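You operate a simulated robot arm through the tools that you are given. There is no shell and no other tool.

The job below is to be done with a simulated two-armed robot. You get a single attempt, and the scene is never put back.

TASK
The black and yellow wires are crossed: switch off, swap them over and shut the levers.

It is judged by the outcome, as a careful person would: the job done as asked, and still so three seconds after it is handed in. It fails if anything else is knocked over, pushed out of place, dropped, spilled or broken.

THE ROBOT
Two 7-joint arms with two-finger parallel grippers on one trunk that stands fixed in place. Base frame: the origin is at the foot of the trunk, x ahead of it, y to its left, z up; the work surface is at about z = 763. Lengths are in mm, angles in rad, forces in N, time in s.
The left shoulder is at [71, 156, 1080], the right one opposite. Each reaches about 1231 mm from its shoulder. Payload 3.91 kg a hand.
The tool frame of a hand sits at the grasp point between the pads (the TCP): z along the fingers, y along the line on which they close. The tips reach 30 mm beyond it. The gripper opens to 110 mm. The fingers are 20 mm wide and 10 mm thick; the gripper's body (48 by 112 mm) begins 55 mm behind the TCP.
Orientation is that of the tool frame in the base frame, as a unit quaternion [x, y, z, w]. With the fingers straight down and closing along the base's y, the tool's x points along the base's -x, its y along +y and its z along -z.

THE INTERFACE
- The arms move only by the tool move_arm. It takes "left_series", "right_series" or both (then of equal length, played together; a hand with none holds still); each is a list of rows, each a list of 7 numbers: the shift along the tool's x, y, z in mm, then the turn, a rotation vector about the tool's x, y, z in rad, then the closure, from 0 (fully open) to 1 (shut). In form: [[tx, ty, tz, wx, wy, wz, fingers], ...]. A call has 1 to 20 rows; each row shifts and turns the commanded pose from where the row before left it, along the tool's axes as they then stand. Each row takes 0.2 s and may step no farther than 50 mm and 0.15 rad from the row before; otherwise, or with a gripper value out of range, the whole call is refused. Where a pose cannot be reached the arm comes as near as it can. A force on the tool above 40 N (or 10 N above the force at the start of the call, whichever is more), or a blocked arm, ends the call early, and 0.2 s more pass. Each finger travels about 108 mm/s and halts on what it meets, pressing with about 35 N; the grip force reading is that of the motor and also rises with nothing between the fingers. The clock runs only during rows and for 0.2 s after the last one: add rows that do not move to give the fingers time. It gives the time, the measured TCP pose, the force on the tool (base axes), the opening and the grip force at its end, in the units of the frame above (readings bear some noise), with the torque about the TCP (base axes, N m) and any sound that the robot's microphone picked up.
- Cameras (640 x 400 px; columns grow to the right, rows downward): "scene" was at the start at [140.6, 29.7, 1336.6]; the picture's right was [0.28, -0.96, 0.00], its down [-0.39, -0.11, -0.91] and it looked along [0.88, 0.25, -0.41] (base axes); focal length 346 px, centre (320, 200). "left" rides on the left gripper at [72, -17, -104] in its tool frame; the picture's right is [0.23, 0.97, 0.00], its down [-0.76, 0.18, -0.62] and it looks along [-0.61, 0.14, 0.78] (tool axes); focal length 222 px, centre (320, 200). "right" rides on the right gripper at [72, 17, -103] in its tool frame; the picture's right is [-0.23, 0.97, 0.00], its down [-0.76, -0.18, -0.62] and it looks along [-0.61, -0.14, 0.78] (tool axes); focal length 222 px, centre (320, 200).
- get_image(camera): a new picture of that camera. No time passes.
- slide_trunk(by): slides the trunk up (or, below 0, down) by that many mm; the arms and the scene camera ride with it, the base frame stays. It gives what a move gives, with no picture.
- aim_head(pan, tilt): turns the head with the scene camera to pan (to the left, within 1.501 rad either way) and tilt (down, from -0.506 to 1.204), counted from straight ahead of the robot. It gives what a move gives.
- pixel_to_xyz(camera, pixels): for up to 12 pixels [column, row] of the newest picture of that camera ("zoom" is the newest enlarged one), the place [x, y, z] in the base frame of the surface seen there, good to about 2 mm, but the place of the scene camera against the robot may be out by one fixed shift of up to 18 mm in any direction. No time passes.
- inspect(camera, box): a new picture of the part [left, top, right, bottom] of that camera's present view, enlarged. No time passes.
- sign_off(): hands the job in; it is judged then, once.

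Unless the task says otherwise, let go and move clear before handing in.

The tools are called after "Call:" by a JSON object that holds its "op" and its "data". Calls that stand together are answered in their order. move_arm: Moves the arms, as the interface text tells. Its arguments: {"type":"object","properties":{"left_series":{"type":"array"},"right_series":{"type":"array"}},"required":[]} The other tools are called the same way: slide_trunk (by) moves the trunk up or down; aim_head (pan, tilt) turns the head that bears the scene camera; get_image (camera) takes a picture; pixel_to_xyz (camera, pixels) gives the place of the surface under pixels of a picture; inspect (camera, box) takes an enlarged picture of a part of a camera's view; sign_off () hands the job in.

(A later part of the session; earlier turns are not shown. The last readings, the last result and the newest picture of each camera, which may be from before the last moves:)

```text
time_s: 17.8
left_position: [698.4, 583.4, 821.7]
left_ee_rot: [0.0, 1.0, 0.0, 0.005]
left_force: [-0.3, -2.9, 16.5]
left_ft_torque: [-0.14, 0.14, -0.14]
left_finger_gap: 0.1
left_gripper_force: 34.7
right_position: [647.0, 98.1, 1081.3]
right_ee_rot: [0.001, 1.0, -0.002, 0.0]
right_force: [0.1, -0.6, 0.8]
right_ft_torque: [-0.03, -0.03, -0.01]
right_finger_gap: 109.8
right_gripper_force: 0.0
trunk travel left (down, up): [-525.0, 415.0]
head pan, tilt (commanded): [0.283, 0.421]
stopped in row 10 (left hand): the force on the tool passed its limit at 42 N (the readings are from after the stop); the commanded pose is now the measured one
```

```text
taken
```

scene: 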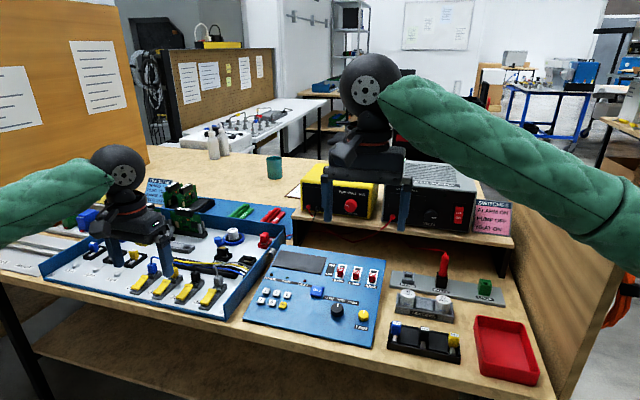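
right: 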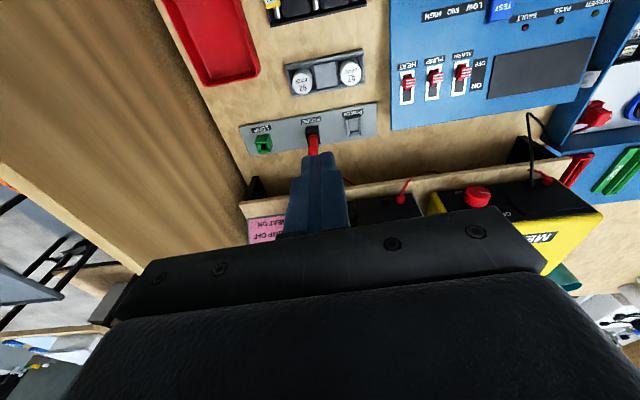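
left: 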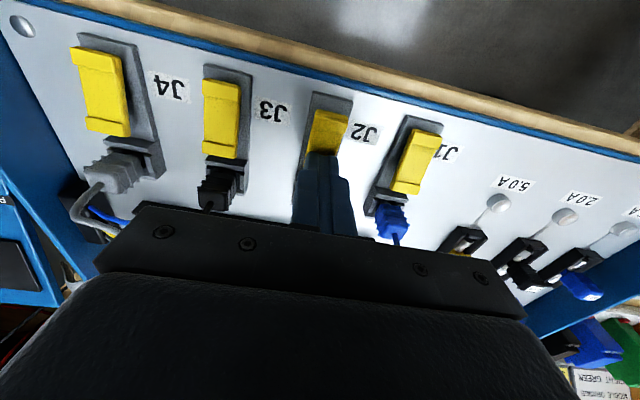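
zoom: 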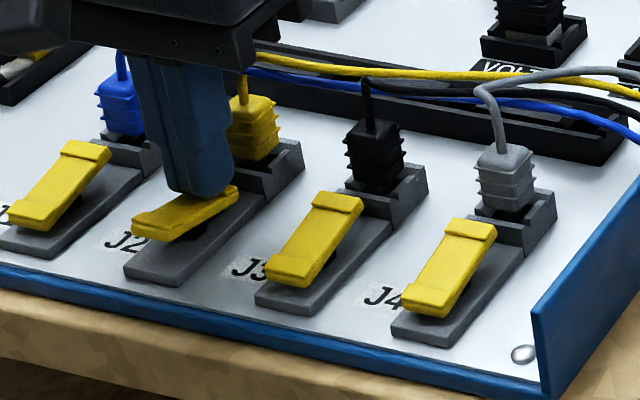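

In the scene zoom the J2 lever has rocked over, with its rear end down and front end up at about (150,215). I'll lift, move 63.5 mm right over the J3 rear end, and check that J2 stays over.

Call:
{"op": "move_arm", "data": {"left_series": [[0, 0, -20, 0, 0, 0, 1], [0, 0, -20, 0, 0, 0, 1], [0, -32, 0, 0, 0, 0, 1], [0, -32, 0, 0, 0, 0, 1], [0, 0, 0, 0, 0, 0, 1]]}}

Call:
{"op": "inspect", "data": {"camera": "scene", "box": [130, 250, 242, 320]}}

Call:
{"op": "get_image", "data": {"camera": "left"}}

```text
time_s: 19.0
left_position: [696.0, 520.3, 858.7]
left_ee_rot: [0.001, 1.0, -0.002, 0.004]
left_force: [0.8, 0.8, -0.1]
left_ft_torque: [-0.02, -0.02, 0.0]
left_finger_gap: 0.0
left_gripper_force: 34.3
right_position: [645.5, 98.3, 1080.5]
right_ee_rot: [0.001, 1.0, -0.003, 0.0]
right_force: [0.3, -1.0, -0.4]
right_ft_torque: [-0.01, -0.02, -0.01]
right_finger_gap: 110.1
right_gripper_force: 0.1
trunk travel left (down, up): [-525.0, 415.0]
head pan, tilt (commanded): [0.283, 0.421]
```

```text
5.71 times, centred on (186, 285) of scene
```

zoom: 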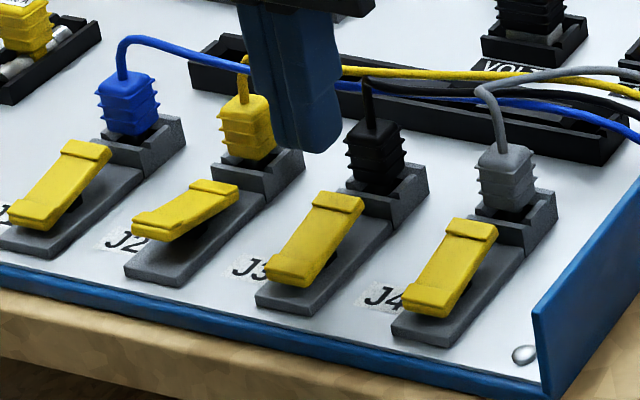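

```text
taken
```

left: 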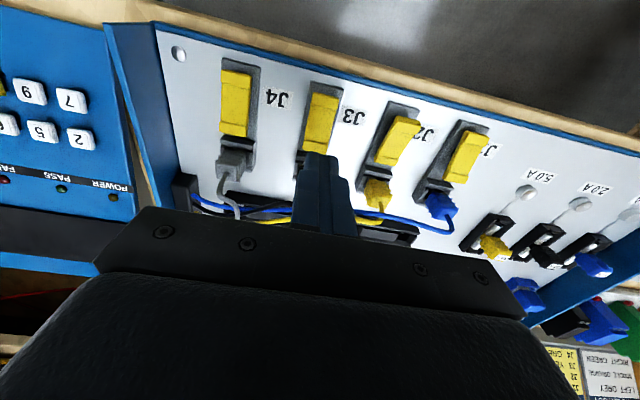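

The J2 lever stays rocked open with its front end raised. The fingertip is now above J3's rear end, so I'll press it the same way.

Call:
{"op": "move_arm", "data": {"left_series": [[0, 0.5, 9, 0, 0, 0, 1], [0, 0, 8, 0, 0, 0, 1], [0, 0, 7, 0, 0, 0, 1], [0, 0, 3, 0, 0, 0, 1], [0, 0, 3, 0, 0, 0, 1], [0, 0, 3, 0, 0, 0, 1], [0, 0, 2, 0, 0, 0, 1], [0, 0, 2, 0, 0, 0, 1], [0, 0, 2, 0, 0, 0, 1]]}}

Call:
{"op": "inspect", "data": {"camera": "scene", "box": [130, 250, 242, 320]}}

```text
time_s: 21.0
left_position: [698.4, 519.2, 821.2]
left_ee_rot: [-0.001, 1.0, 0.0, 0.005]
left_force: [2.6, 2.4, 12.7]
left_ft_torque: [0.07, 0.06, 0.0]
left_finger_gap: 0.0
left_gripper_force: 34.7
right_position: [645.8, 96.9, 1080.7]
right_ee_rot: [0.0, 1.0, -0.002, 0.002]
right_force: [-1.2, 0.1, 0.5]
right_ft_torque: [-0.05, -0.03, -0.02]
right_finger_gap: 110.0
right_gripper_force: 0.1
trunk travel left (down, up): [-525.0, 415.0]
head pan, tilt (commanded): [0.283, 0.421]
```

```text
5.71 times, centred on (186, 285) of scene
```

zoom: 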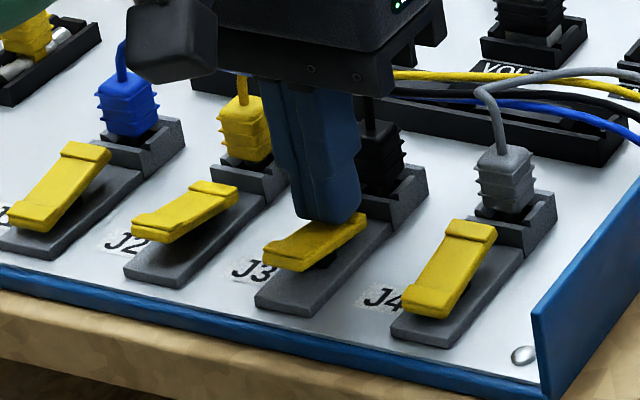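

J3's lever has rocked open too, so now both J2 and J3 are open. I'll lift away and take a clear look at the plugs and the wire paths before grasping.

Call:
{"op": "move_arm", "data": {"left_series": [[0, 0, -30, 0, 0, 0, 1], [10, 0, -40, 0, 0, 0, 0.5], [40, 20, -10, 0, 0, 0, 0], [0, 0, 0, 0, 0, 0, 0], [0, 0, 0, 0, 0, 0, 0]]}}

Call:
{"op": "get_image", "data": {"camera": "left"}}

Call:
{"op": "inspect", "data": {"camera": "left", "box": [200, 110, 408, 240]}}

Call:
{"op": "inspect", "data": {"camera": "scene", "box": [130, 240, 258, 320]}}

```text
time_s: 22.2
left_position: [646.0, 540.2, 901.9]
left_ee_rot: [-0.001, 1.0, 0.0, 0.006]
left_force: [0.7, -0.4, -0.4]
left_ft_torque: [0.0, -0.02, -0.01]
left_finger_gap: 109.8
left_gripper_force: 0.0
right_position: [644.9, 98.1, 1081.3]
right_ee_rot: [0.0, 1.0, -0.003, 0.0]
right_force: [0.4, -0.3, 0.8]
right_ft_torque: [-0.04, 0.01, -0.02]
right_finger_gap: 109.7
right_gripper_force: 0.1
trunk travel left (down, up): [-525.0, 415.0]
head pan, tilt (commanded): [0.283, 0.421]
```

```text
taken
```

left: 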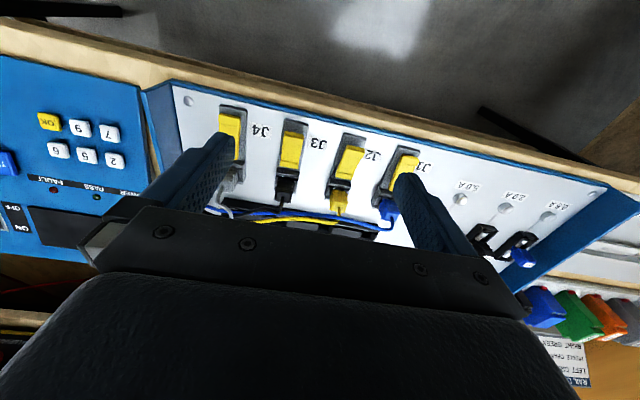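

```text
3.08 times, centred on (304, 175) of left
```

zoom: 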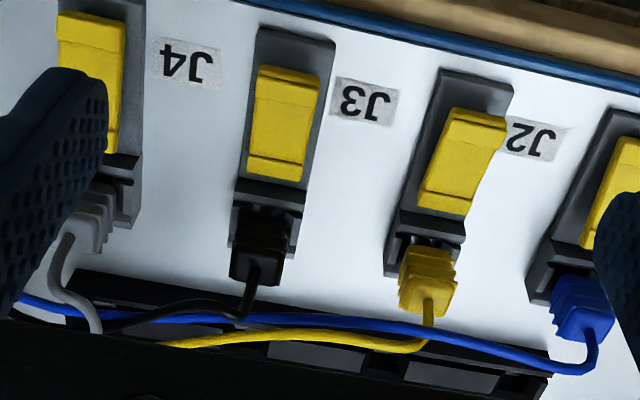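

```text
5.00 times, centred on (194, 280) of scene
```

zoom: 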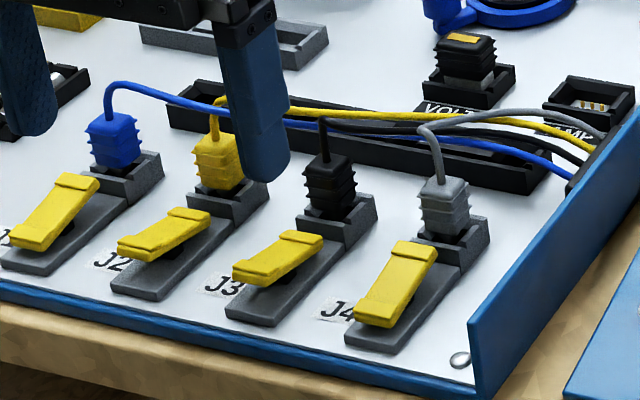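

Both levers stay open. Now I'll measure the wire paths along their visible length in this left view.

Call:
{"op": "inspect", "data": {"camera": "left", "box": [200, 110, 408, 240]}}

Call:
{"op": "pixel_to_xyz", "data": {"camera": "zoom", "pixels": [[590, 362], [500, 348], [430, 333], [330, 318], [270, 316], [428, 310], [425, 340], [350, 345], [230, 338], [250, 300], [210, 308], [130, 318]]}}

Call:
{"op": "pixel_to_xyz", "data": {"camera": "zoom", "pixels": [[405, 290], [450, 280], [428, 255], [425, 300], [258, 275], [232, 265], [285, 265], [258, 230], [60, 260], [190, 318], [480, 125], [440, 205]]}}

```text
3.08 times, centred on (304, 175) of left
```

zoom: 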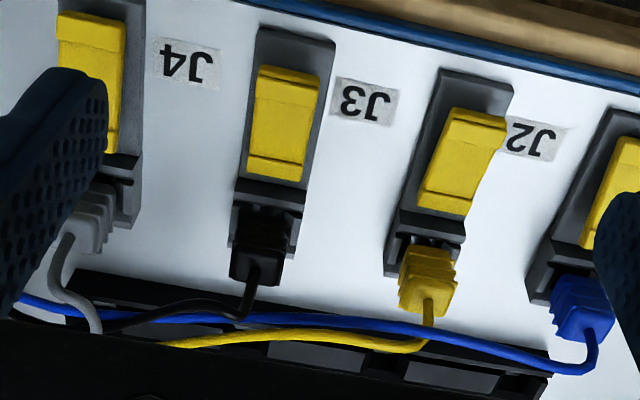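

```text
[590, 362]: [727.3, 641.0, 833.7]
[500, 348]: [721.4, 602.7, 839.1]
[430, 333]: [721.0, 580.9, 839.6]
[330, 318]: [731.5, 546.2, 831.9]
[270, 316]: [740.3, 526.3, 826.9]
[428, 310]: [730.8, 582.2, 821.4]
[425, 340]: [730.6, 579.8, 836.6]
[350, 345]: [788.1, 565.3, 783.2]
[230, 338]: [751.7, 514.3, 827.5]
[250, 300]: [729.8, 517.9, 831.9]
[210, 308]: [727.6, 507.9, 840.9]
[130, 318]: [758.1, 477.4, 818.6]
```

```text
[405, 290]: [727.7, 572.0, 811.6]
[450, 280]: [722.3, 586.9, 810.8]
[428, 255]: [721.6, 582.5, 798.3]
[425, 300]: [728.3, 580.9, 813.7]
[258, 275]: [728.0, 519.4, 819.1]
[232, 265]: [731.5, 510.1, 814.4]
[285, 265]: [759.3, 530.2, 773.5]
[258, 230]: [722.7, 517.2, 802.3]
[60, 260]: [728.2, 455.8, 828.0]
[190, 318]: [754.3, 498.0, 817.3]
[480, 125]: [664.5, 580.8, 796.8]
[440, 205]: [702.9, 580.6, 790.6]
```

The blue wire arcs over J2 at z≈840 and behind J3 at x≈740, so a vertical hand would press on wires. A hand tilted 45° from the front can grip the plugs (x≈730, z≈795-814) beneath them; I'll move the left hand aside, bring the right one up and tilt both.

Call:
{"op": "move_arm", "data": {"left_series": [[9.2, 40, -16, 0, 0, 0, 0], [9.2, 40, -16, 0, 0, 0, 0], [9.2, 40, -16, 0, 0, 0, 0], [9.2, 40, -16, 0, 0, 0, 0], [9.2, 40, -16, 0, 0, 0, 0], [0, 0, 0, 0, -0.131, 0, 0], [0, 0, 0, 0, -0.131, 0, 0], [0, 0, 0, 0, -0.131, 0, 0], [0, 0, 0, 0, -0.131, 0, 0], [0, 0, 0, 0, -0.131, 0, 0], [0, 0, 0, 0, -0.131, 0, 0], [0, 0, 0, 0, 0, 0, 0], [0, 0, 0, 0, 0, 0, 0], [0, 0, 0, 0, 0, 0, 0]], "right_series": [[0, 47, 11.4, 0, 0, 0, 0], [0, 47, 11.4, 0, 0, 0, 0], [0, 47, 11.4, 0, 0, 0, 0], [0, 47, 11.4, 0, 0, 0, 0], [0, 47, 11.4, 0, 0, 0, 0], [0, 47, 11.4, 0, 0, 0, 0], [0, 47, 11.4, 0, 0, 0, 0.3], [0, 0, 0, 0, -0.131, 0, 0.6], [0, 0, 0, 0, -0.131, 0, 0.65], [0, 0, 0, 0, -0.131, 0, 0.65], [0, 0, 0, 0, -0.131, 0, 0.65], [0, 0, 0, 0, -0.131, 0, 0.65], [0, 0, 0, 0, -0.131, 0, 0.65], [0, 0, 0, 0, 0, 0, 0.65]]}}

Call:
{"op": "get_image", "data": {"camera": "scene"}}

Call:
{"op": "get_image", "data": {"camera": "right"}}

```text
time_s: 25.2
left_position: [600.6, 739.5, 980.3]
left_ee_rot: [-0.001, 0.922, 0.0, 0.386]
left_force: [-0.4, 0.1, 0.0]
left_ft_torque: [0.0, 0.0, 0.03]
left_finger_gap: 110.0
left_gripper_force: 0.1
right_position: [647.1, 426.7, 998.9]
right_ee_rot: [-0.002, 0.923, -0.002, 0.384]
right_force: [-1.0, 0.0, -0.6]
right_ft_torque: [0.02, 0.01, -0.01]
right_finger_gap: 38.8
right_gripper_force: 0.1
trunk travel left (down, up): [-525.0, 415.0]
head pan, tilt (commanded): [0.283, 0.421]
```

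```text
taken
```

scene: 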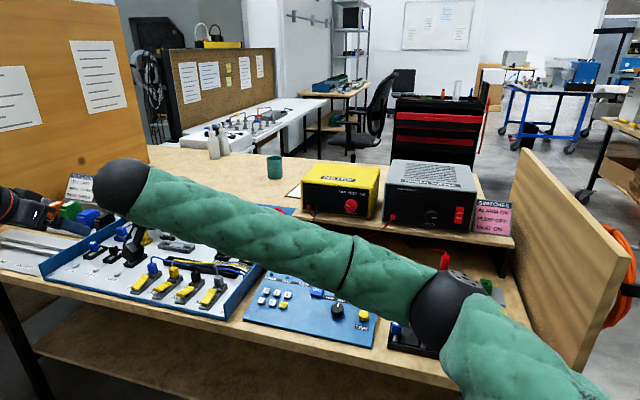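

```text
taken
```

right: 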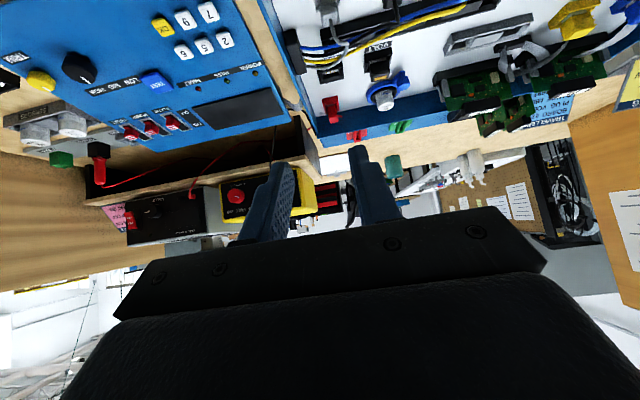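

Both hands are tilted to 45°. The right arm's elbow shows at (450,305) in front of the fuse rack, so I'll check how high it is above the bench items before going on.

Call:
{"op": "pixel_to_xyz", "data": {"camera": "scene", "pixels": [[450, 305], [430, 345], [490, 290], [350, 265], [250, 240], [120, 185], [150, 200], [450, 260], [340, 290], [25, 215], [480, 370], [560, 390]]}}

Call:
{"op": "inspect", "data": {"camera": "scene", "box": [0, 150, 256, 310]}}

```text
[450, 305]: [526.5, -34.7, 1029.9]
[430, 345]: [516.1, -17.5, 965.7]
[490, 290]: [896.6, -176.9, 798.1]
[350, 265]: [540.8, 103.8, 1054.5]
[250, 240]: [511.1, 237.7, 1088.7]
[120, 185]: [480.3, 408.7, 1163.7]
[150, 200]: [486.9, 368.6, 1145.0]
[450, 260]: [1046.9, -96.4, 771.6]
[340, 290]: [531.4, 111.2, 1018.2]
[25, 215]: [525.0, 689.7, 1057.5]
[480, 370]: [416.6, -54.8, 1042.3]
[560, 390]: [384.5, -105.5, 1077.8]
```

```text
2.50 times, centred on (128, 230) of scene
```

zoom: 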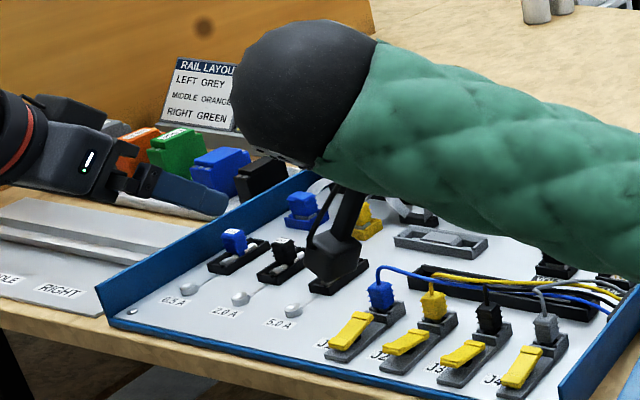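

The elbow is at z≈1000, far above the bench, so it is clear. I'll bring the right hand, opened 39 mm, to a pre-grasp about 60 mm up and in front of the black plug at J3.

Call:
{"op": "move_arm", "data": {"right_series": [[19.4, 23, 29.3, 0, 0, 0, 0.65], [19.4, 23, 29.3, 0, 0, 0, 0.65], [19.4, 23, 29.3, 0, 0, 0, 0.65], [19.4, 23, 29.3, 0, 0, 0, 0.65], [0, 0, 0, 0, 0, 0, 0.65]]}}

Call:
{"op": "get_image", "data": {"camera": "right"}}

Call:
{"op": "inspect", "data": {"camera": "scene", "box": [80, 200, 272, 320]}}

```text
time_s: 26.4
left_position: [601.6, 739.9, 979.0]
left_ee_rot: [0.0, 0.922, -0.001, 0.386]
left_force: [0.3, 0.0, -0.5]
left_ft_torque: [0.0, 0.01, 0.02]
left_finger_gap: 110.1
left_gripper_force: 0.1
right_position: [672.4, 506.9, 876.3]
right_ee_rot: [-0.001, 0.924, -0.003, 0.383]
right_force: [0.4, 0.5, -0.8]
right_ft_torque: [-0.01, 0.0, -0.01]
right_finger_gap: 38.5
right_gripper_force: 0.1
right hand out of reach, approached as far as the arm can: row 4
trunk travel left (down, up): [-525.0, 415.0]
head pan, tilt (commanded): [0.283, 0.421]
```

```text
taken
```

right: 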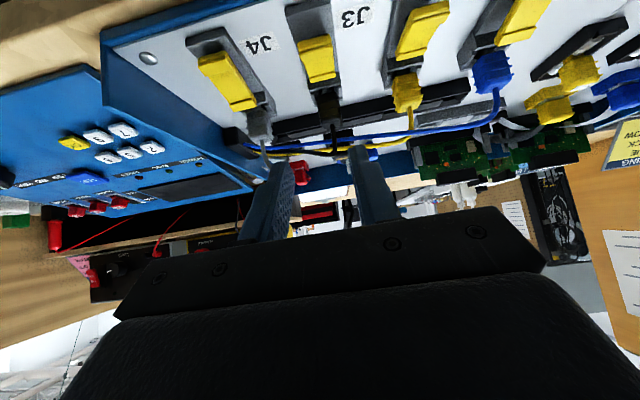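

```text
3.33 times, centred on (176, 260) of scene
```

zoom: 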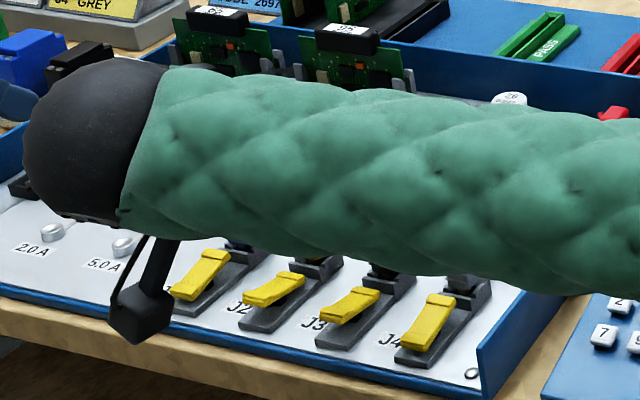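

The right arm could not quite reach in this pose: it stopped at [672,507,876] against a target of [675,519,861], most likely at a wrist-bend limit. Raising the trunk should straighten the wrist, since the arm would then reach downward, so I'll slide up 150 mm and try again.

Call:
{"op": "slide_trunk", "data": {"by": 150}}

Call:
{"op": "get_image", "data": {"camera": "scene"}}

```text
time_s: 28.2
left_position: [601.2, 740.0, 1130.3]
left_ee_rot: [0.0, 0.922, -0.001, 0.386]
left_force: [0.6, -0.3, 0.5]
left_ft_torque: [0.01, 0.01, -0.02]
left_finger_gap: 109.9
left_gripper_force: 0.0
right_position: [672.1, 508.1, 1026.6]
right_ee_rot: [-0.001, 0.924, -0.003, 0.384]
right_force: [0.1, -0.3, 0.7]
right_ft_torque: [-0.02, 0.02, -0.01]
right_finger_gap: 38.3
right_gripper_force: 0.0
trunk travel left (down, up): [-675.0, 265.0]
head pan, tilt (commanded): [0.283, 0.421]
```

```text
taken
```

scene: 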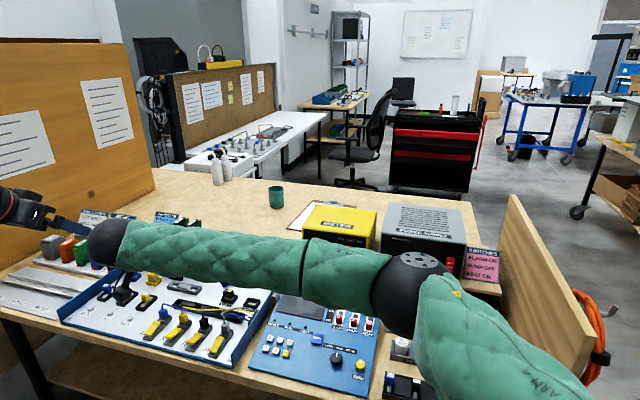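

The trunk is up 150 mm with nothing touched. I'll try lowering the right hand to the J3 pre-grasp again.

Call:
{"op": "move_arm", "data": {"right_series": [[28.6, 2.75, 29.7, 0, 0, 0, 0.65], [28.6, 2.75, 29.7, 0, 0, 0, 0.65], [28.6, 2.75, 29.7, 0, 0, 0, 0.65], [28.6, 2.75, 29.7, 0, 0, 0, 0.65], [0, 0, 0, 0, 0, 0, 0.65]]}}

Call:
{"op": "get_image", "data": {"camera": "right"}}

Call:
{"op": "get_image", "data": {"camera": "scene"}}

```text
time_s: 29.4
left_position: [600.6, 739.4, 1129.7]
left_ee_rot: [-0.001, 0.922, 0.0, 0.387]
left_force: [0.4, 0.6, 1.2]
left_ft_torque: [0.01, 0.0, 0.02]
left_finger_gap: 109.9
left_gripper_force: 0.0
right_position: [686.5, 504.5, 872.7]
right_ee_rot: [0.0, 0.924, -0.003, 0.383]
right_force: [0.4, 0.3, -0.4]
right_ft_torque: [0.02, -0.02, 0.04]
right_finger_gap: 38.3
right_gripper_force: 0.1
right hand out of reach, approached as far as the arm can: row 1, 3
trunk travel left (down, up): [-675.0, 265.0]
head pan, tilt (commanded): [0.283, 0.421]
```

```text
taken
```

right: 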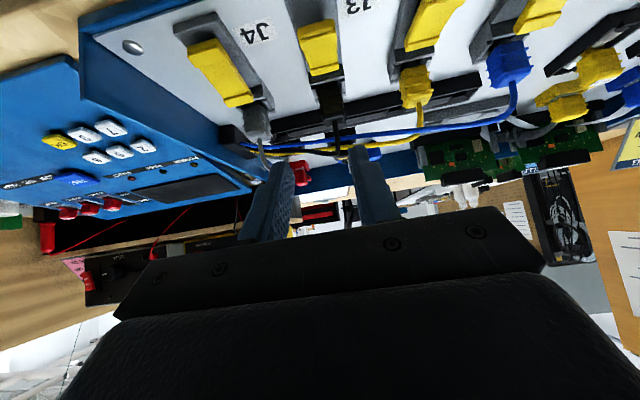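

```text
taken
```

scene: 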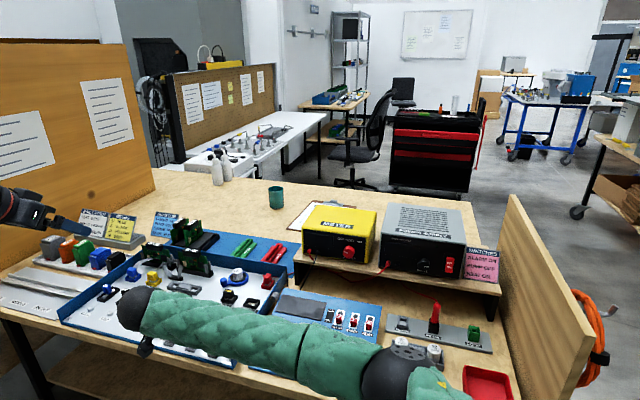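

The hand is at [686.5,504.5,872.7], about 20 mm short, and the reach warning came only on rows 1 and 3. I'll send a settling row plus a small correction to see whether it can get there.

Call:
{"op": "move_arm", "data": {"right_series": [[0, 0, 0, 0, 0, 0, 0.65], [0, 5, 0, 0, 0, 0, 0.65], [0, 5, 0, 0, 0, 0, 0.65], [0, 0, 0, 0, 0, 0, 0.65]]}}

```text
time_s: 30.4
left_position: [600.3, 740.1, 1128.9]
left_ee_rot: [-0.001, 0.922, 0.0, 0.387]
left_force: [-0.6, -0.8, -1.0]
left_ft_torque: [0.02, 0.0, 0.0]
left_finger_gap: 110.3
left_gripper_force: 0.0
right_position: [685.6, 504.9, 872.7]
right_ee_rot: [0.0, 0.924, -0.003, 0.383]
right_force: [0.0, -0.3, 0.2]
right_ft_torque: [0.0, 0.02, 0.03]
right_finger_gap: 38.4
right_gripper_force: 0.1
right hand out of reach, approached as far as the arm can: row 2, 3
trunk travel left (down, up): [-675.0, 265.0]
head pan, tilt (commanded): [0.283, 0.421]
```

The right hand cannot go further left in this orientation, because a joint is at its limit. I'll measure where its elbow and wrist are, to choose an arrangement that works.

Call:
{"op": "pixel_to_xyz", "data": {"camera": "scene", "pixels": [[400, 370], [390, 380], [440, 390], [140, 310], [200, 330], [300, 350], [130, 300], [350, 360], [22, 210], [145, 345]]}}

Call:
{"op": "aim_head", "data": {"pan": 0.3, "tilt": 0.75}}

Call:
{"op": "get_image", "data": {"camera": "scene"}}

```text
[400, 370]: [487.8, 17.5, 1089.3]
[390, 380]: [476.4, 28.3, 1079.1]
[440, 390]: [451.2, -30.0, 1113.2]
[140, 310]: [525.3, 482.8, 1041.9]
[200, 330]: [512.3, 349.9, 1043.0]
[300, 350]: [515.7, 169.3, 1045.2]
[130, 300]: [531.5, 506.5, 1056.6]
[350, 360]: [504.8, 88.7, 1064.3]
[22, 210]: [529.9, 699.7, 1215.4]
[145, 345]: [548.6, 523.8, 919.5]
```

```text
time_s: 31.2
left_position: [600.8, 739.0, 1130.1]
left_ee_rot: [0.0, 0.922, -0.001, 0.387]
left_force: [1.4, 0.2, -1.0]
left_ft_torque: [0.01, -0.01, -0.01]
left_finger_gap: 110.2
left_gripper_force: 0.1
right_position: [685.9, 504.8, 872.1]
right_ee_rot: [-0.001, 0.924, -0.003, 0.384]
right_force: [0.2, -0.2, 0.4]
right_ft_torque: [0.01, -0.02, 0.0]
right_finger_gap: 38.6
right_gripper_force: 0.1
trunk travel left (down, up): [-675.0, 265.0]
head pan, tilt (commanded): [0.3, 0.75]
```

```text
taken
```

scene: 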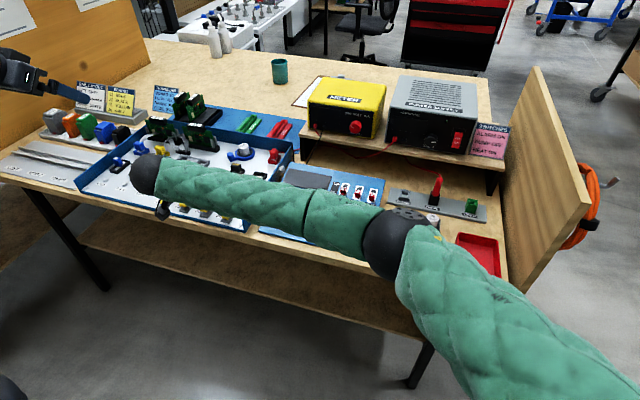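

The right forearm lies almost square to the hand, so the wrist seems to be at a 90° bend limit. More shoulder height makes the forearm slope down toward the work and frees that joint, so I'll raise the trunk another 100 mm and approach again.

Call:
{"op": "slide_trunk", "data": {"by": 100}}

Call:
{"op": "move_arm", "data": {"right_series": [[0, 5, 0, 0, 0, 0, 0.65], [0, 5, 0, 0, 0, 0, 0.65], [0, 4, 0, 0, 0, 0, 0.65], [0, 0, 0, 0, 0, 0, 0.65]]}}

```text
time_s: 32.5
left_position: [601.0, 739.7, 1229.1]
left_ee_rot: [0.0, 0.922, -0.002, 0.386]
left_force: [-0.3, 0.1, 0.1]
left_ft_torque: [0.0, -0.01, -0.02]
left_finger_gap: 109.8
left_gripper_force: 0.1
right_position: [686.4, 505.4, 973.2]
right_ee_rot: [-0.001, 0.924, -0.002, 0.383]
right_force: [0.5, -0.2, 0.1]
right_ft_torque: [0.01, -0.02, 0.0]
right_finger_gap: 38.6
right_gripper_force: 0.2
trunk travel left (down, up): [-775.0, 165.0]
head pan, tilt (commanded): [0.3, 0.75]
```

```text
time_s: 33.5
left_position: [600.5, 739.2, 1228.9]
left_ee_rot: [-0.001, 0.922, 0.0, 0.386]
left_force: [0.8, -1.2, 1.1]
left_ft_torque: [-0.01, 0.0, 0.0]
left_finger_gap: 110.1
left_gripper_force: 0.1
right_position: [684.1, 504.9, 972.1]
right_ee_rot: [-0.001, 0.924, -0.003, 0.383]
right_force: [0.3, -0.6, 0.1]
right_ft_torque: [0.0, 0.03, -0.01]
right_finger_gap: 38.4
right_gripper_force: 0.1
right hand out of reach, approached as far as the arm can: row 1, 2, 3
trunk travel left (down, up): [-775.0, 165.0]
head pan, tilt (commanded): [0.3, 0.75]
```

It can't go left at this height yet, which is expected because the arm is in the same joint pose. I'll lower it first, which slopes the forearm down, and then move left.

Call:
{"op": "move_arm", "data": {"right_series": [[20, 0, 20, 0, 0, 0, 0.65], [20, 0, 20, 0, 0, 0, 0.65], [20, 0, 20, 0, 0, 0, 0.65], [16, 0, 16, 0, 0, 0, 0.65], [0, 7, 0, 0, 0, 0, 0.65], [0, 7, 0, 0, 0, 0, 0.65], [0, 0, 0, 0, 0, 0, 0.65]]}}

Call:
{"op": "get_image", "data": {"camera": "scene"}}

```text
time_s: 35.1
left_position: [601.2, 739.6, 1229.6]
left_ee_rot: [-0.001, 0.922, 0.0, 0.387]
left_force: [-0.4, -0.1, -0.2]
left_ft_torque: [-0.01, 0.0, 0.03]
left_finger_gap: 110.1
left_gripper_force: 0.1
right_position: [694.9, 491.1, 861.6]
right_ee_rot: [0.0, 0.923, -0.003, 0.384]
right_force: [0.5, 0.4, 0.4]
right_ft_torque: [0.02, 0.02, 0.0]
right_finger_gap: 38.5
right_gripper_force: 0.0
right hand out of reach, approached as far as the arm can: row 1, 4, 5, 6
trunk travel left (down, up): [-775.0, 165.0]
head pan, tilt (commanded): [0.3, 0.75]
```

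```text
taken
```

scene: 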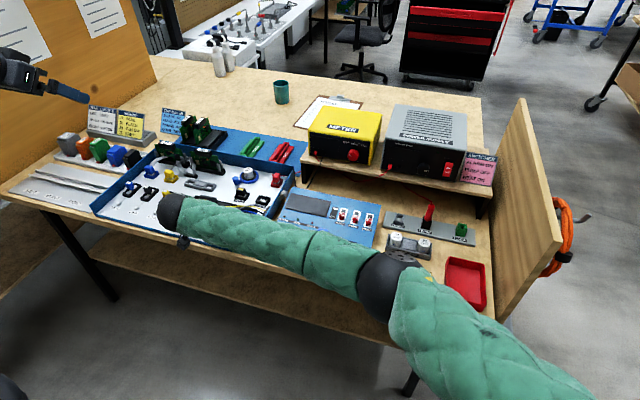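

Raising the trunk made it worse, with the y limit dropping from 507 to 491, so this is a shoulder limit and the right arm cannot work at J2 or J3. Instead the left arm will do all the plugging and the right hand, pointing left from the right side, will hold the black plug meanwhile; first I'll lift the right hand clear.

Call:
{"op": "move_arm", "data": {"right_series": [[0, 0, -40, 0, 0, 0, 0.65], [-18.9, -25, -28.3, 0, 0, 0, 0.65], [-18.9, -25, -28.3, 0, 0, 0, 0.65], [-18.9, -25, -28.3, 0, 0, 0, 0.65], [-18.9, -25, -28.3, 0, 0, 0, 0.65], [-18.9, -25, -28.3, 0, 0, 0, 0.65], [-18.9, -25, -28.3, 0, 0, 0, 0.65], [-18.9, -25, -28.3, 0, 0, 0, 0.65], [0, 0, 0, 0, 0, 0, 0.65]]}}

Call:
{"op": "get_image", "data": {"camera": "scene"}}

```text
time_s: 36.9
left_position: [601.0, 739.2, 1230.8]
left_ee_rot: [-0.001, 0.922, 0.0, 0.387]
left_force: [0.6, 0.0, 0.5]
left_ft_torque: [-0.01, -0.01, 0.0]
left_finger_gap: 110.1
left_gripper_force: 0.1
right_position: [688.5, 247.7, 1104.2]
right_ee_rot: [0.015, 0.901, -0.081, 0.427]
right_force: [0.4, 0.8, -0.2]
right_ft_torque: [-0.01, 0.01, 0.03]
right_finger_gap: 38.4
right_gripper_force: 0.2
trunk travel left (down, up): [-775.0, 165.0]
head pan, tilt (commanded): [0.3, 0.75]
stopped in row 8 (right hand): the arm was blocked; the commanded pose is now the measured one
```

```text
taken
```

scene: 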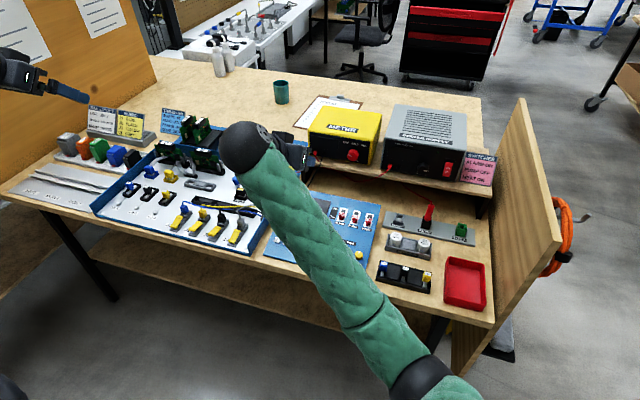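

The right arm was blocked in the last row, and its hand is at [688,248,1104] and slightly turned. I'll check where its elbow (about (420,375) in the scene view) is relative to the bench.

Call:
{"op": "pixel_to_xyz", "data": {"camera": "scene", "pixels": [[420, 375], [400, 380], [440, 385], [350, 290], [300, 220], [250, 145], [380, 340], [460, 395], [375, 325], [470, 290], [406, 288], [345, 235]]}}

Call:
{"op": "aim_head", "data": {"pan": 0.1, "tilt": 1.1}}

Call:
{"op": "get_image", "data": {"camera": "scene"}}

```text
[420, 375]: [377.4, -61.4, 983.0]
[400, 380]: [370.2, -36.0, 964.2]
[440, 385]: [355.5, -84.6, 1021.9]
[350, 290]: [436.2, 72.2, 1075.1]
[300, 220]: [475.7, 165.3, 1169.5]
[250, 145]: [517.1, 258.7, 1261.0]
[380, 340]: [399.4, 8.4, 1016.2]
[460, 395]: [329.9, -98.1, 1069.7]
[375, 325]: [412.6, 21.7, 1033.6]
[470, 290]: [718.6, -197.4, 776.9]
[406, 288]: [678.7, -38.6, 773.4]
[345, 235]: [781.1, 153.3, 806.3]
```

```text
time_s: 37.8
left_position: [600.6, 739.7, 1230.2]
left_ee_rot: [0.0, 0.922, -0.001, 0.387]
left_force: [0.5, -0.3, 0.1]
left_ft_torque: [0.0, 0.0, -0.01]
left_finger_gap: 109.9
left_gripper_force: 0.0
right_position: [687.5, 248.9, 1104.1]
right_ee_rot: [0.015, 0.901, -0.081, 0.426]
right_force: [0.0, -0.8, 0.4]
right_ft_torque: [0.01, -0.03, 0.0]
right_finger_gap: 38.5
right_gripper_force: 0.1
trunk travel left (down, up): [-775.0, 165.0]
head pan, tilt (commanded): [0.099, 1.1]
```

```text
taken
```

scene: 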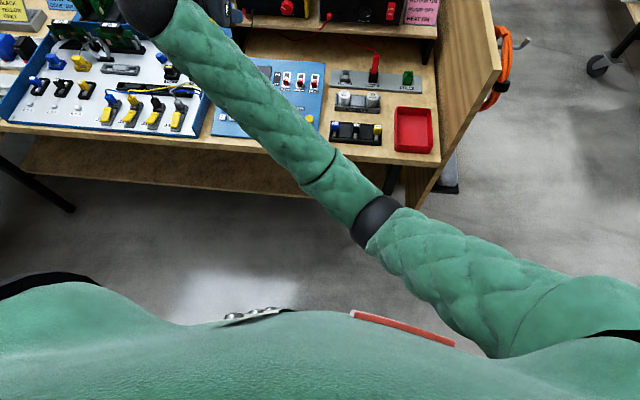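

The elbow is in free air near [390,-50,950], so the block was again a joint limit and nothing was hit. I'll now turn the right hand to point left (+y) with its fingers closing along x, a natural pose for that arm.

Call:
{"op": "move_arm", "data": {"right_series": [[0, 0, 0, -0.126, -0.0479, -0.0363, 0.65], [0, 0, 0, -0.126, -0.0479, -0.0363, 0.65], [0, 0, 0, -0.126, -0.0479, -0.0363, 0.65], [0, 0, 0, -0.126, -0.0479, -0.0363, 0.65], [0, 0, 0, -0.126, -0.0479, -0.0363, 0.65], [0, 0, 0, -0.126, -0.0479, -0.0363, 0.65], [0, 0, 0, -0.126, -0.0479, -0.0363, 0.65], [0, 0, 0, -0.126, -0.0479, -0.0363, 0.65], [0, 0, 0, -0.126, -0.0479, -0.0363, 0.65], [0, 0, 0, -0.126, -0.0479, -0.0363, 0.65], [0, 0, 0, -0.126, -0.0479, -0.0363, 0.65], [0, 0, 0, -0.126, -0.0479, -0.0363, 0.65], [0, 0, 0, -0.126, -0.0479, -0.0363, 0.65], [0, 0, 0, 0, 0, 0, 0.65]]}}

Call:
{"op": "aim_head", "data": {"pan": 0.45, "tilt": 0.75}}

Call:
{"op": "get_image", "data": {"camera": "scene"}}

```text
time_s: 40.8
left_position: [600.4, 738.7, 1230.4]
left_ee_rot: [0.0, 0.922, -0.001, 0.387]
left_force: [0.1, 0.8, 0.2]
left_ft_torque: [0.0, -0.02, 0.03]
left_finger_gap: 109.7
left_gripper_force: 0.0
right_position: [685.3, 249.5, 1106.1]
right_ee_rot: [-0.5, 0.498, 0.502, 0.5]
right_force: [0.2, 0.2, 1.1]
right_ft_torque: [0.0, -0.03, 0.0]
right_finger_gap: 38.4
right_gripper_force: 0.0
trunk travel left (down, up): [-775.0, 165.0]
head pan, tilt (commanded): [0.099, 1.1]
```

```text
time_s: 41.6
left_position: [601.8, 739.1, 1229.0]
left_ee_rot: [-0.001, 0.922, 0.0, 0.387]
left_force: [-0.2, 0.2, 0.3]
left_ft_torque: [0.01, 0.01, -0.02]
left_finger_gap: 109.9
left_gripper_force: 0.1
right_position: [686.5, 250.8, 1105.8]
right_ee_rot: [-0.499, 0.498, 0.503, 0.5]
right_force: [1.4, -0.3, -0.2]
right_ft_torque: [0.0, -0.01, -0.01]
right_finger_gap: 38.4
right_gripper_force: 0.2
trunk travel left (down, up): [-775.0, 165.0]
head pan, tilt (commanded): [0.45, 0.75]
```

```text
taken
```

scene: 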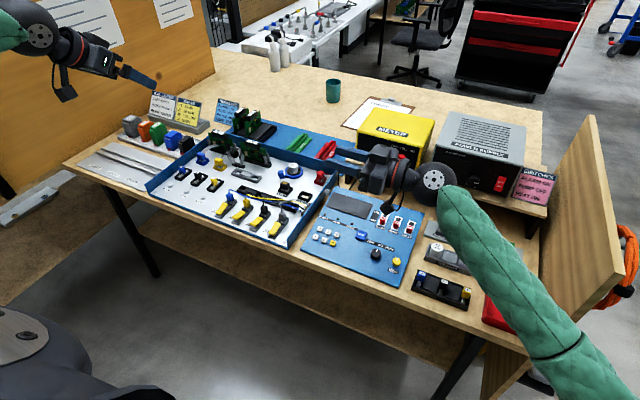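

The right hand now points left cleanly at [686,250,1106]. Next I'll bring the left hand, tilted 45° and opened 38 mm, to the pre-grasp in front of and above the black plug at J3.

Call:
{"op": "move_arm", "data": {"left_series": [[20.8, -22, 31.25, 0, 0, 0, 0.65], [20.8, -22, 31.25, 0, 0, 0, 0.65], [20.8, -22, 31.25, 0, 0, 0, 0.65], [20.8, -22, 31.25, 0, 0, 0, 0.65], [20.8, -22, 31.25, 0, 0, 0, 0.65], [20.8, -22, 31.25, 0, 0, 0, 0.65], [20.8, -22, 31.25, 0, 0, 0, 0.65], [20.8, -22, 31.25, 0, 0, 0, 0.65], [20.8, -22, 31.25, 0, 0, 0, 0.65], [18, -22, 28, 0, 0, 0, 0.65], [0, 0, 0, 0, 0, 0, 0.65]]}}

Call:
{"op": "get_image", "data": {"camera": "left"}}

Call:
{"op": "get_image", "data": {"camera": "scene"}}

```text
time_s: 44.0
left_position: [675.6, 523.0, 863.9]
left_ee_rot: [0.0, 0.922, 0.0, 0.387]
left_force: [-0.6, 0.3, -0.1]
left_ft_torque: [0.0, -0.01, 0.02]
left_finger_gap: 38.6
left_gripper_force: 0.1
right_position: [686.7, 250.3, 1106.0]
right_ee_rot: [-0.5, 0.497, 0.503, 0.5]
right_force: [0.0, -0.2, -0.4]
right_ft_torque: [0.0, -0.02, -0.01]
right_finger_gap: 38.7
right_gripper_force: 0.0
trunk travel left (down, up): [-775.0, 165.0]
head pan, tilt (commanded): [0.45, 0.75]
```

```text
taken
```

left: 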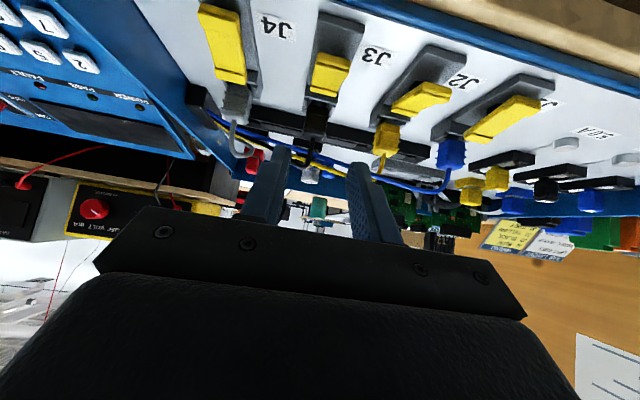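

```text
taken
```

scene: 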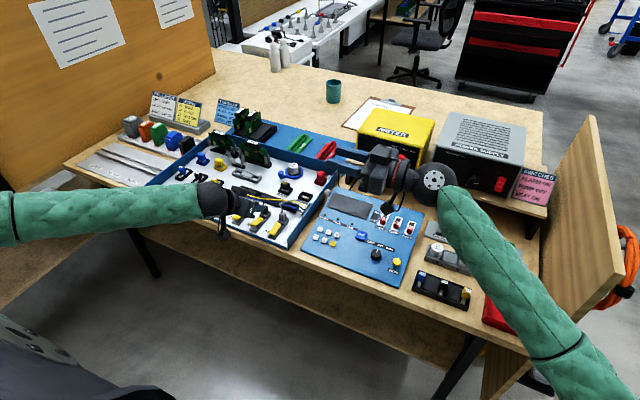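

The left hand reached its pre-grasp with no trouble. The black plug is at about (315,120) in the left view, with the fingers at (270,175) and (360,190); I'll zoom in to get the plug's exact centre and sides.

Call:
{"op": "inspect", "data": {"camera": "left", "box": [264, 70, 424, 190]}}

Call:
{"op": "pixel_to_xyz", "data": {"camera": "left", "pixels": [[305, 110], [315, 110], [325, 110], [306, 120], [316, 122], [326, 122], [316, 133], [316, 142], [314, 150], [386, 130], [376, 138], [396, 140]]}}

```text
3.33 times, centred on (344, 130) of left
```

zoom: 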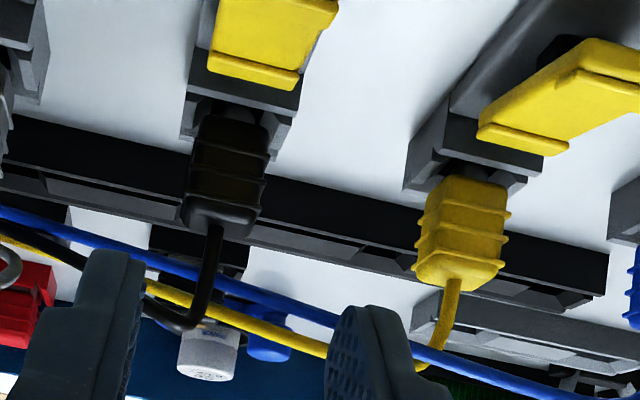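

```text
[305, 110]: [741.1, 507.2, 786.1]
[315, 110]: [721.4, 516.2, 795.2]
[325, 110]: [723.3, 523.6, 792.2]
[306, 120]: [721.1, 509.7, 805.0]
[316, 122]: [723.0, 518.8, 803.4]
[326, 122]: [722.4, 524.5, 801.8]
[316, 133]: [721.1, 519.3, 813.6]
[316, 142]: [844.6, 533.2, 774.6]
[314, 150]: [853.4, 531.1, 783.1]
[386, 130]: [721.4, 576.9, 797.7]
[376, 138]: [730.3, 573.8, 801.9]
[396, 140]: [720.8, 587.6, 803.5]
```

The plug's front face is at x≈721.5, it spans y≈509-527 (centre ≈518) and its top is at z≈815. I'll check where the fingertips really are and get steadier hand readings before moving in.

Call:
{"op": "pixel_to_xyz", "data": {"camera": "left", "pixels": [[289, 155], [275, 150], [350, 168], [362, 168], [287, 165], [352, 175]]}}

Call:
{"op": "move_arm", "data": {"left_series": [[0, 0, 0, 0, 0, 0, 0.65]]}}

Call:
{"op": "move_arm", "data": {"left_series": [[0, 0, 0, 0, 0, 0, 0.65]]}}

```text
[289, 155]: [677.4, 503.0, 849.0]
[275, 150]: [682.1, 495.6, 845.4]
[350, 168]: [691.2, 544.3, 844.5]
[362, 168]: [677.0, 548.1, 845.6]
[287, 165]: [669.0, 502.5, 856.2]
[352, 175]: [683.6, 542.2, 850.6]
```

```text
time_s: 44.4
left_position: [676.0, 522.5, 864.6]
left_ee_rot: [-0.001, 0.922, 0.0, 0.387]
left_force: [-1.2, 0.0, -0.2]
left_ft_torque: [0.03, 0.0, 0.0]
left_finger_gap: 38.4
left_gripper_force: 0.2
right_position: [685.9, 250.9, 1105.1]
right_ee_rot: [-0.499, 0.498, 0.502, 0.501]
right_force: [-0.2, 0.4, -0.5]
right_ft_torque: [0.03, 0.0, 0.02]
right_finger_gap: 38.2
right_gripper_force: 0.0
trunk travel left (down, up): [-775.0, 165.0]
head pan, tilt (commanded): [0.45, 0.75]
```

```text
time_s: 44.8
left_position: [676.2, 522.7, 864.7]
left_ee_rot: [0.0, 0.922, -0.001, 0.387]
left_force: [0.2, -0.3, 0.8]
left_ft_torque: [-0.02, 0.01, 0.01]
left_finger_gap: 38.4
left_gripper_force: 0.0
right_position: [686.4, 250.3, 1105.9]
right_ee_rot: [-0.499, 0.498, 0.503, 0.501]
right_force: [-0.3, 0.0, 0.3]
right_ft_torque: [-0.02, 0.01, 0.01]
right_finger_gap: 38.3
right_gripper_force: 0.0
trunk travel left (down, up): [-775.0, 165.0]
head pan, tilt (commanded): [0.45, 0.75]
```

The hand consistently sits at y≈522.7, so the arm holds about 4 mm off its command and I'll correct from measured values. The target TCP is [712.6,518,821], with the fingertips low on the plug's sides and well under the blue wire; I'll slide in along the finger axis.

Call:
{"op": "move_arm", "data": {"left_series": [[5.4, -4.7, 0, 0, 0, 0, 0.65], [0, 0, 15, 0, 0, 0, 0.65], [0, 0, 15, 0, 0, 0, 0.65], [0, 0, 15, 0, 0, 0, 0.65], [0, 0, 5, 0, 0, 0, 0.65], [0, 0, 0, 0, 0, 0, 0.65]]}}

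Call:
{"op": "inspect", "data": {"camera": "left", "box": [240, 80, 400, 200]}}

Call:
{"op": "inspect", "data": {"camera": "scene", "box": [180, 160, 320, 260]}}

```text
time_s: 46.2
left_position: [708.6, 513.1, 825.9]
left_ee_rot: [-0.001, 0.922, 0.0, 0.387]
left_force: [-0.1, 0.1, -0.2]
left_ft_torque: [-0.02, -0.01, 0.02]
left_finger_gap: 38.4
left_gripper_force: 0.1
right_position: [685.7, 251.1, 1106.1]
right_ee_rot: [-0.5, 0.497, 0.503, 0.5]
right_force: [-0.2, 0.3, 0.2]
right_ft_torque: [0.0, 0.0, 0.0]
right_finger_gap: 38.6
right_gripper_force: 0.1
trunk travel left (down, up): [-775.0, 165.0]
head pan, tilt (commanded): [0.45, 0.75]
```

```text
3.33 times, centred on (320, 140) of left
```

zoom: 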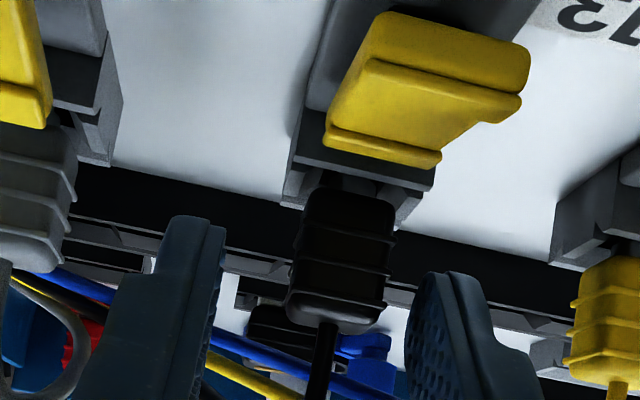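

```text
4.00 times, centred on (250, 210) of scene
```

zoom: 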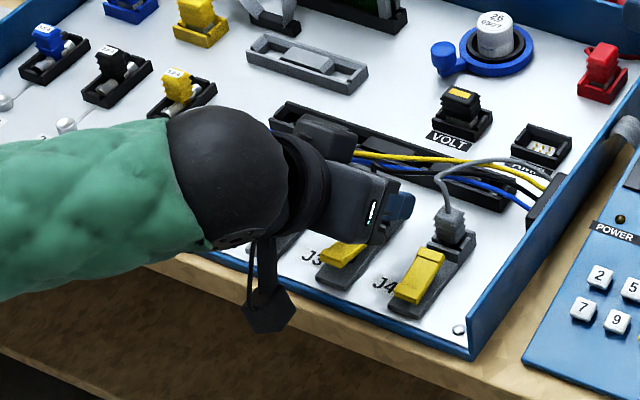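

The hand is at y=513.1, an overshoot, and in the zoom the plug is nearer the right-hand finger in the picture. I'll correct y by about +4.9 and recheck before going deeper.

Call:
{"op": "move_arm", "data": {"left_series": [[0, 4.9, 0, 0, 0, 0, 0.65], [0, 0, 0, 0, 0, 0, 0.65], [0, 0, 0, 0, 0, 0, 0.65]]}}

Call:
{"op": "get_image", "data": {"camera": "left"}}

Call:
{"op": "pixel_to_xyz", "data": {"camera": "left", "pixels": [[333, 145], [345, 148], [357, 150], [335, 160], [348, 165], [340, 175], [302, 155], [374, 172], [295, 150], [380, 168], [350, 140], [345, 170]]}}

Call:
{"op": "inspect", "data": {"camera": "left", "box": [240, 80, 400, 200]}}

```text
time_s: 47.0
left_position: [709.5, 519.1, 826.4]
left_ee_rot: [-0.001, 0.922, 0.0, 0.387]
left_force: [-0.2, 1.1, 0.5]
left_ft_torque: [-0.04, 0.0, 0.01]
left_finger_gap: 38.4
left_gripper_force: 0.0
right_position: [685.9, 249.9, 1105.8]
right_ee_rot: [-0.5, 0.498, 0.502, 0.5]
right_force: [0.3, 0.5, 0.1]
right_ft_torque: [0.0, -0.01, -0.02]
right_finger_gap: 38.6
right_gripper_force: 0.1
trunk travel left (down, up): [-775.0, 165.0]
head pan, tilt (commanded): [0.45, 0.75]
```

```text
taken
```

left: 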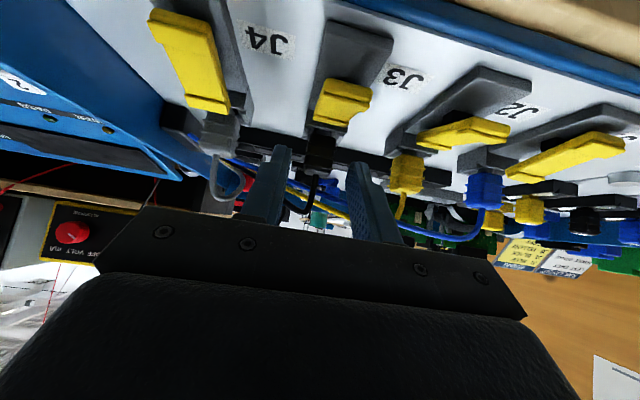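

```text
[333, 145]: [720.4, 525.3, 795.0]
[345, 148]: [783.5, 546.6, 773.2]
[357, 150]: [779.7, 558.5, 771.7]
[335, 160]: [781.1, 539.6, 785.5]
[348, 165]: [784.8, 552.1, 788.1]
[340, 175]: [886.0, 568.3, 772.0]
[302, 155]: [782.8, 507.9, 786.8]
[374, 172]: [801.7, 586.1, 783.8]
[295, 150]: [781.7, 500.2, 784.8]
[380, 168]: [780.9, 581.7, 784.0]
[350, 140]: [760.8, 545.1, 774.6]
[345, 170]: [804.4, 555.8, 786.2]
```

```text
3.33 times, centred on (320, 140) of left
```

zoom: 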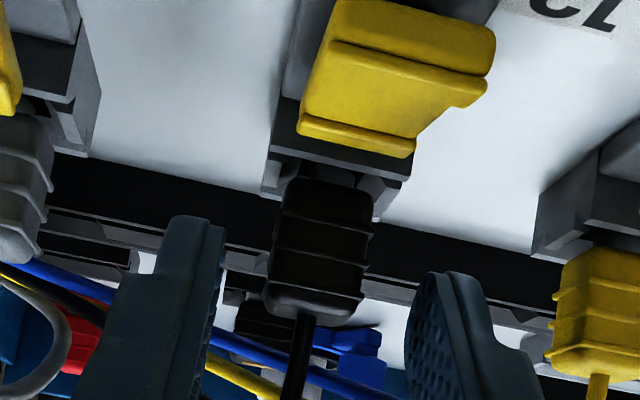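

The plug (zoom columns 268-372) now sits centred between the finger faces (222 and 412). I'll measure the plug's sides from here once more.

Call:
{"op": "pixel_to_xyz", "data": {"camera": "zoom", "pixels": [[285, 230], [322, 230], [360, 230], [280, 270], [320, 270], [360, 270], [315, 305], [222, 240], [205, 240], [412, 310], [430, 300], [320, 200]]}}

```text
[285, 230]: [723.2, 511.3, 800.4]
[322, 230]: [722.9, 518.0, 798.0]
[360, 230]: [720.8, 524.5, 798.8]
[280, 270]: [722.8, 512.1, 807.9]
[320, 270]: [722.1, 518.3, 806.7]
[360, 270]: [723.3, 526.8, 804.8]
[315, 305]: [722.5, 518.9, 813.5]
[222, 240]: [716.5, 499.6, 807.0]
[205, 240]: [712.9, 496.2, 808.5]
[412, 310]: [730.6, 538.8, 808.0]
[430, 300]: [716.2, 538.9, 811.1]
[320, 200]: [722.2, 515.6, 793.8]
```

The plug is centred at y≈518.5 and the finger gap at 519.2, which is close enough. I'll go 6.7 mm deeper, then close gradually on the plug.

Call:
{"op": "move_arm", "data": {"left_series": [[1.1, -0.5, 6.7, 0, 0, 0, 0.65], [0, 0, 0, 0, 0, 0, 0.7], [0, 0, 0, 0, 0, 0, 0.78], [0, 0, 0, 0, 0, 0, 0.85], [0, 0, 0, 0, 0, 0, 1], [0, 0, 0, 0, 0, 0, 1]]}}

Call:
{"op": "inspect", "data": {"camera": "left", "box": [240, 80, 400, 200]}}

```text
time_s: 48.4
left_position: [715.2, 519.5, 821.4]
left_ee_rot: [0.0, 0.922, -0.001, 0.387]
left_force: [0.4, -0.4, 0.9]
left_ft_torque: [-0.04, -0.02, 0.02]
left_finger_gap: 16.0
left_gripper_force: 35.3
right_position: [686.3, 250.1, 1106.4]
right_ee_rot: [-0.499, 0.498, 0.502, 0.5]
right_force: [0.8, 0.4, 0.0]
right_ft_torque: [-0.01, 0.07, -0.03]
right_finger_gap: 38.5
right_gripper_force: 0.1
trunk travel left (down, up): [-775.0, 165.0]
head pan, tilt (commanded): [0.45, 0.75]
```

```text
3.33 times, centred on (320, 140) of left
```

zoom: 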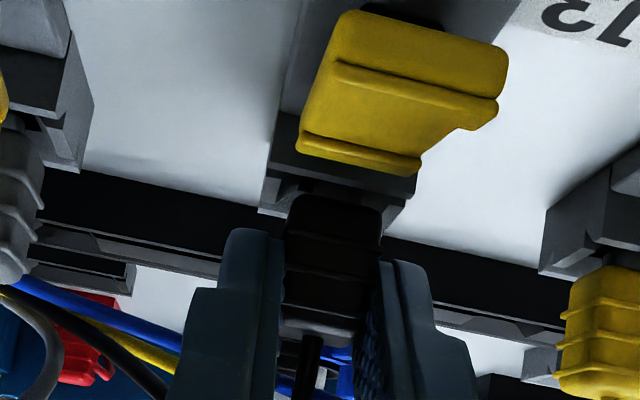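

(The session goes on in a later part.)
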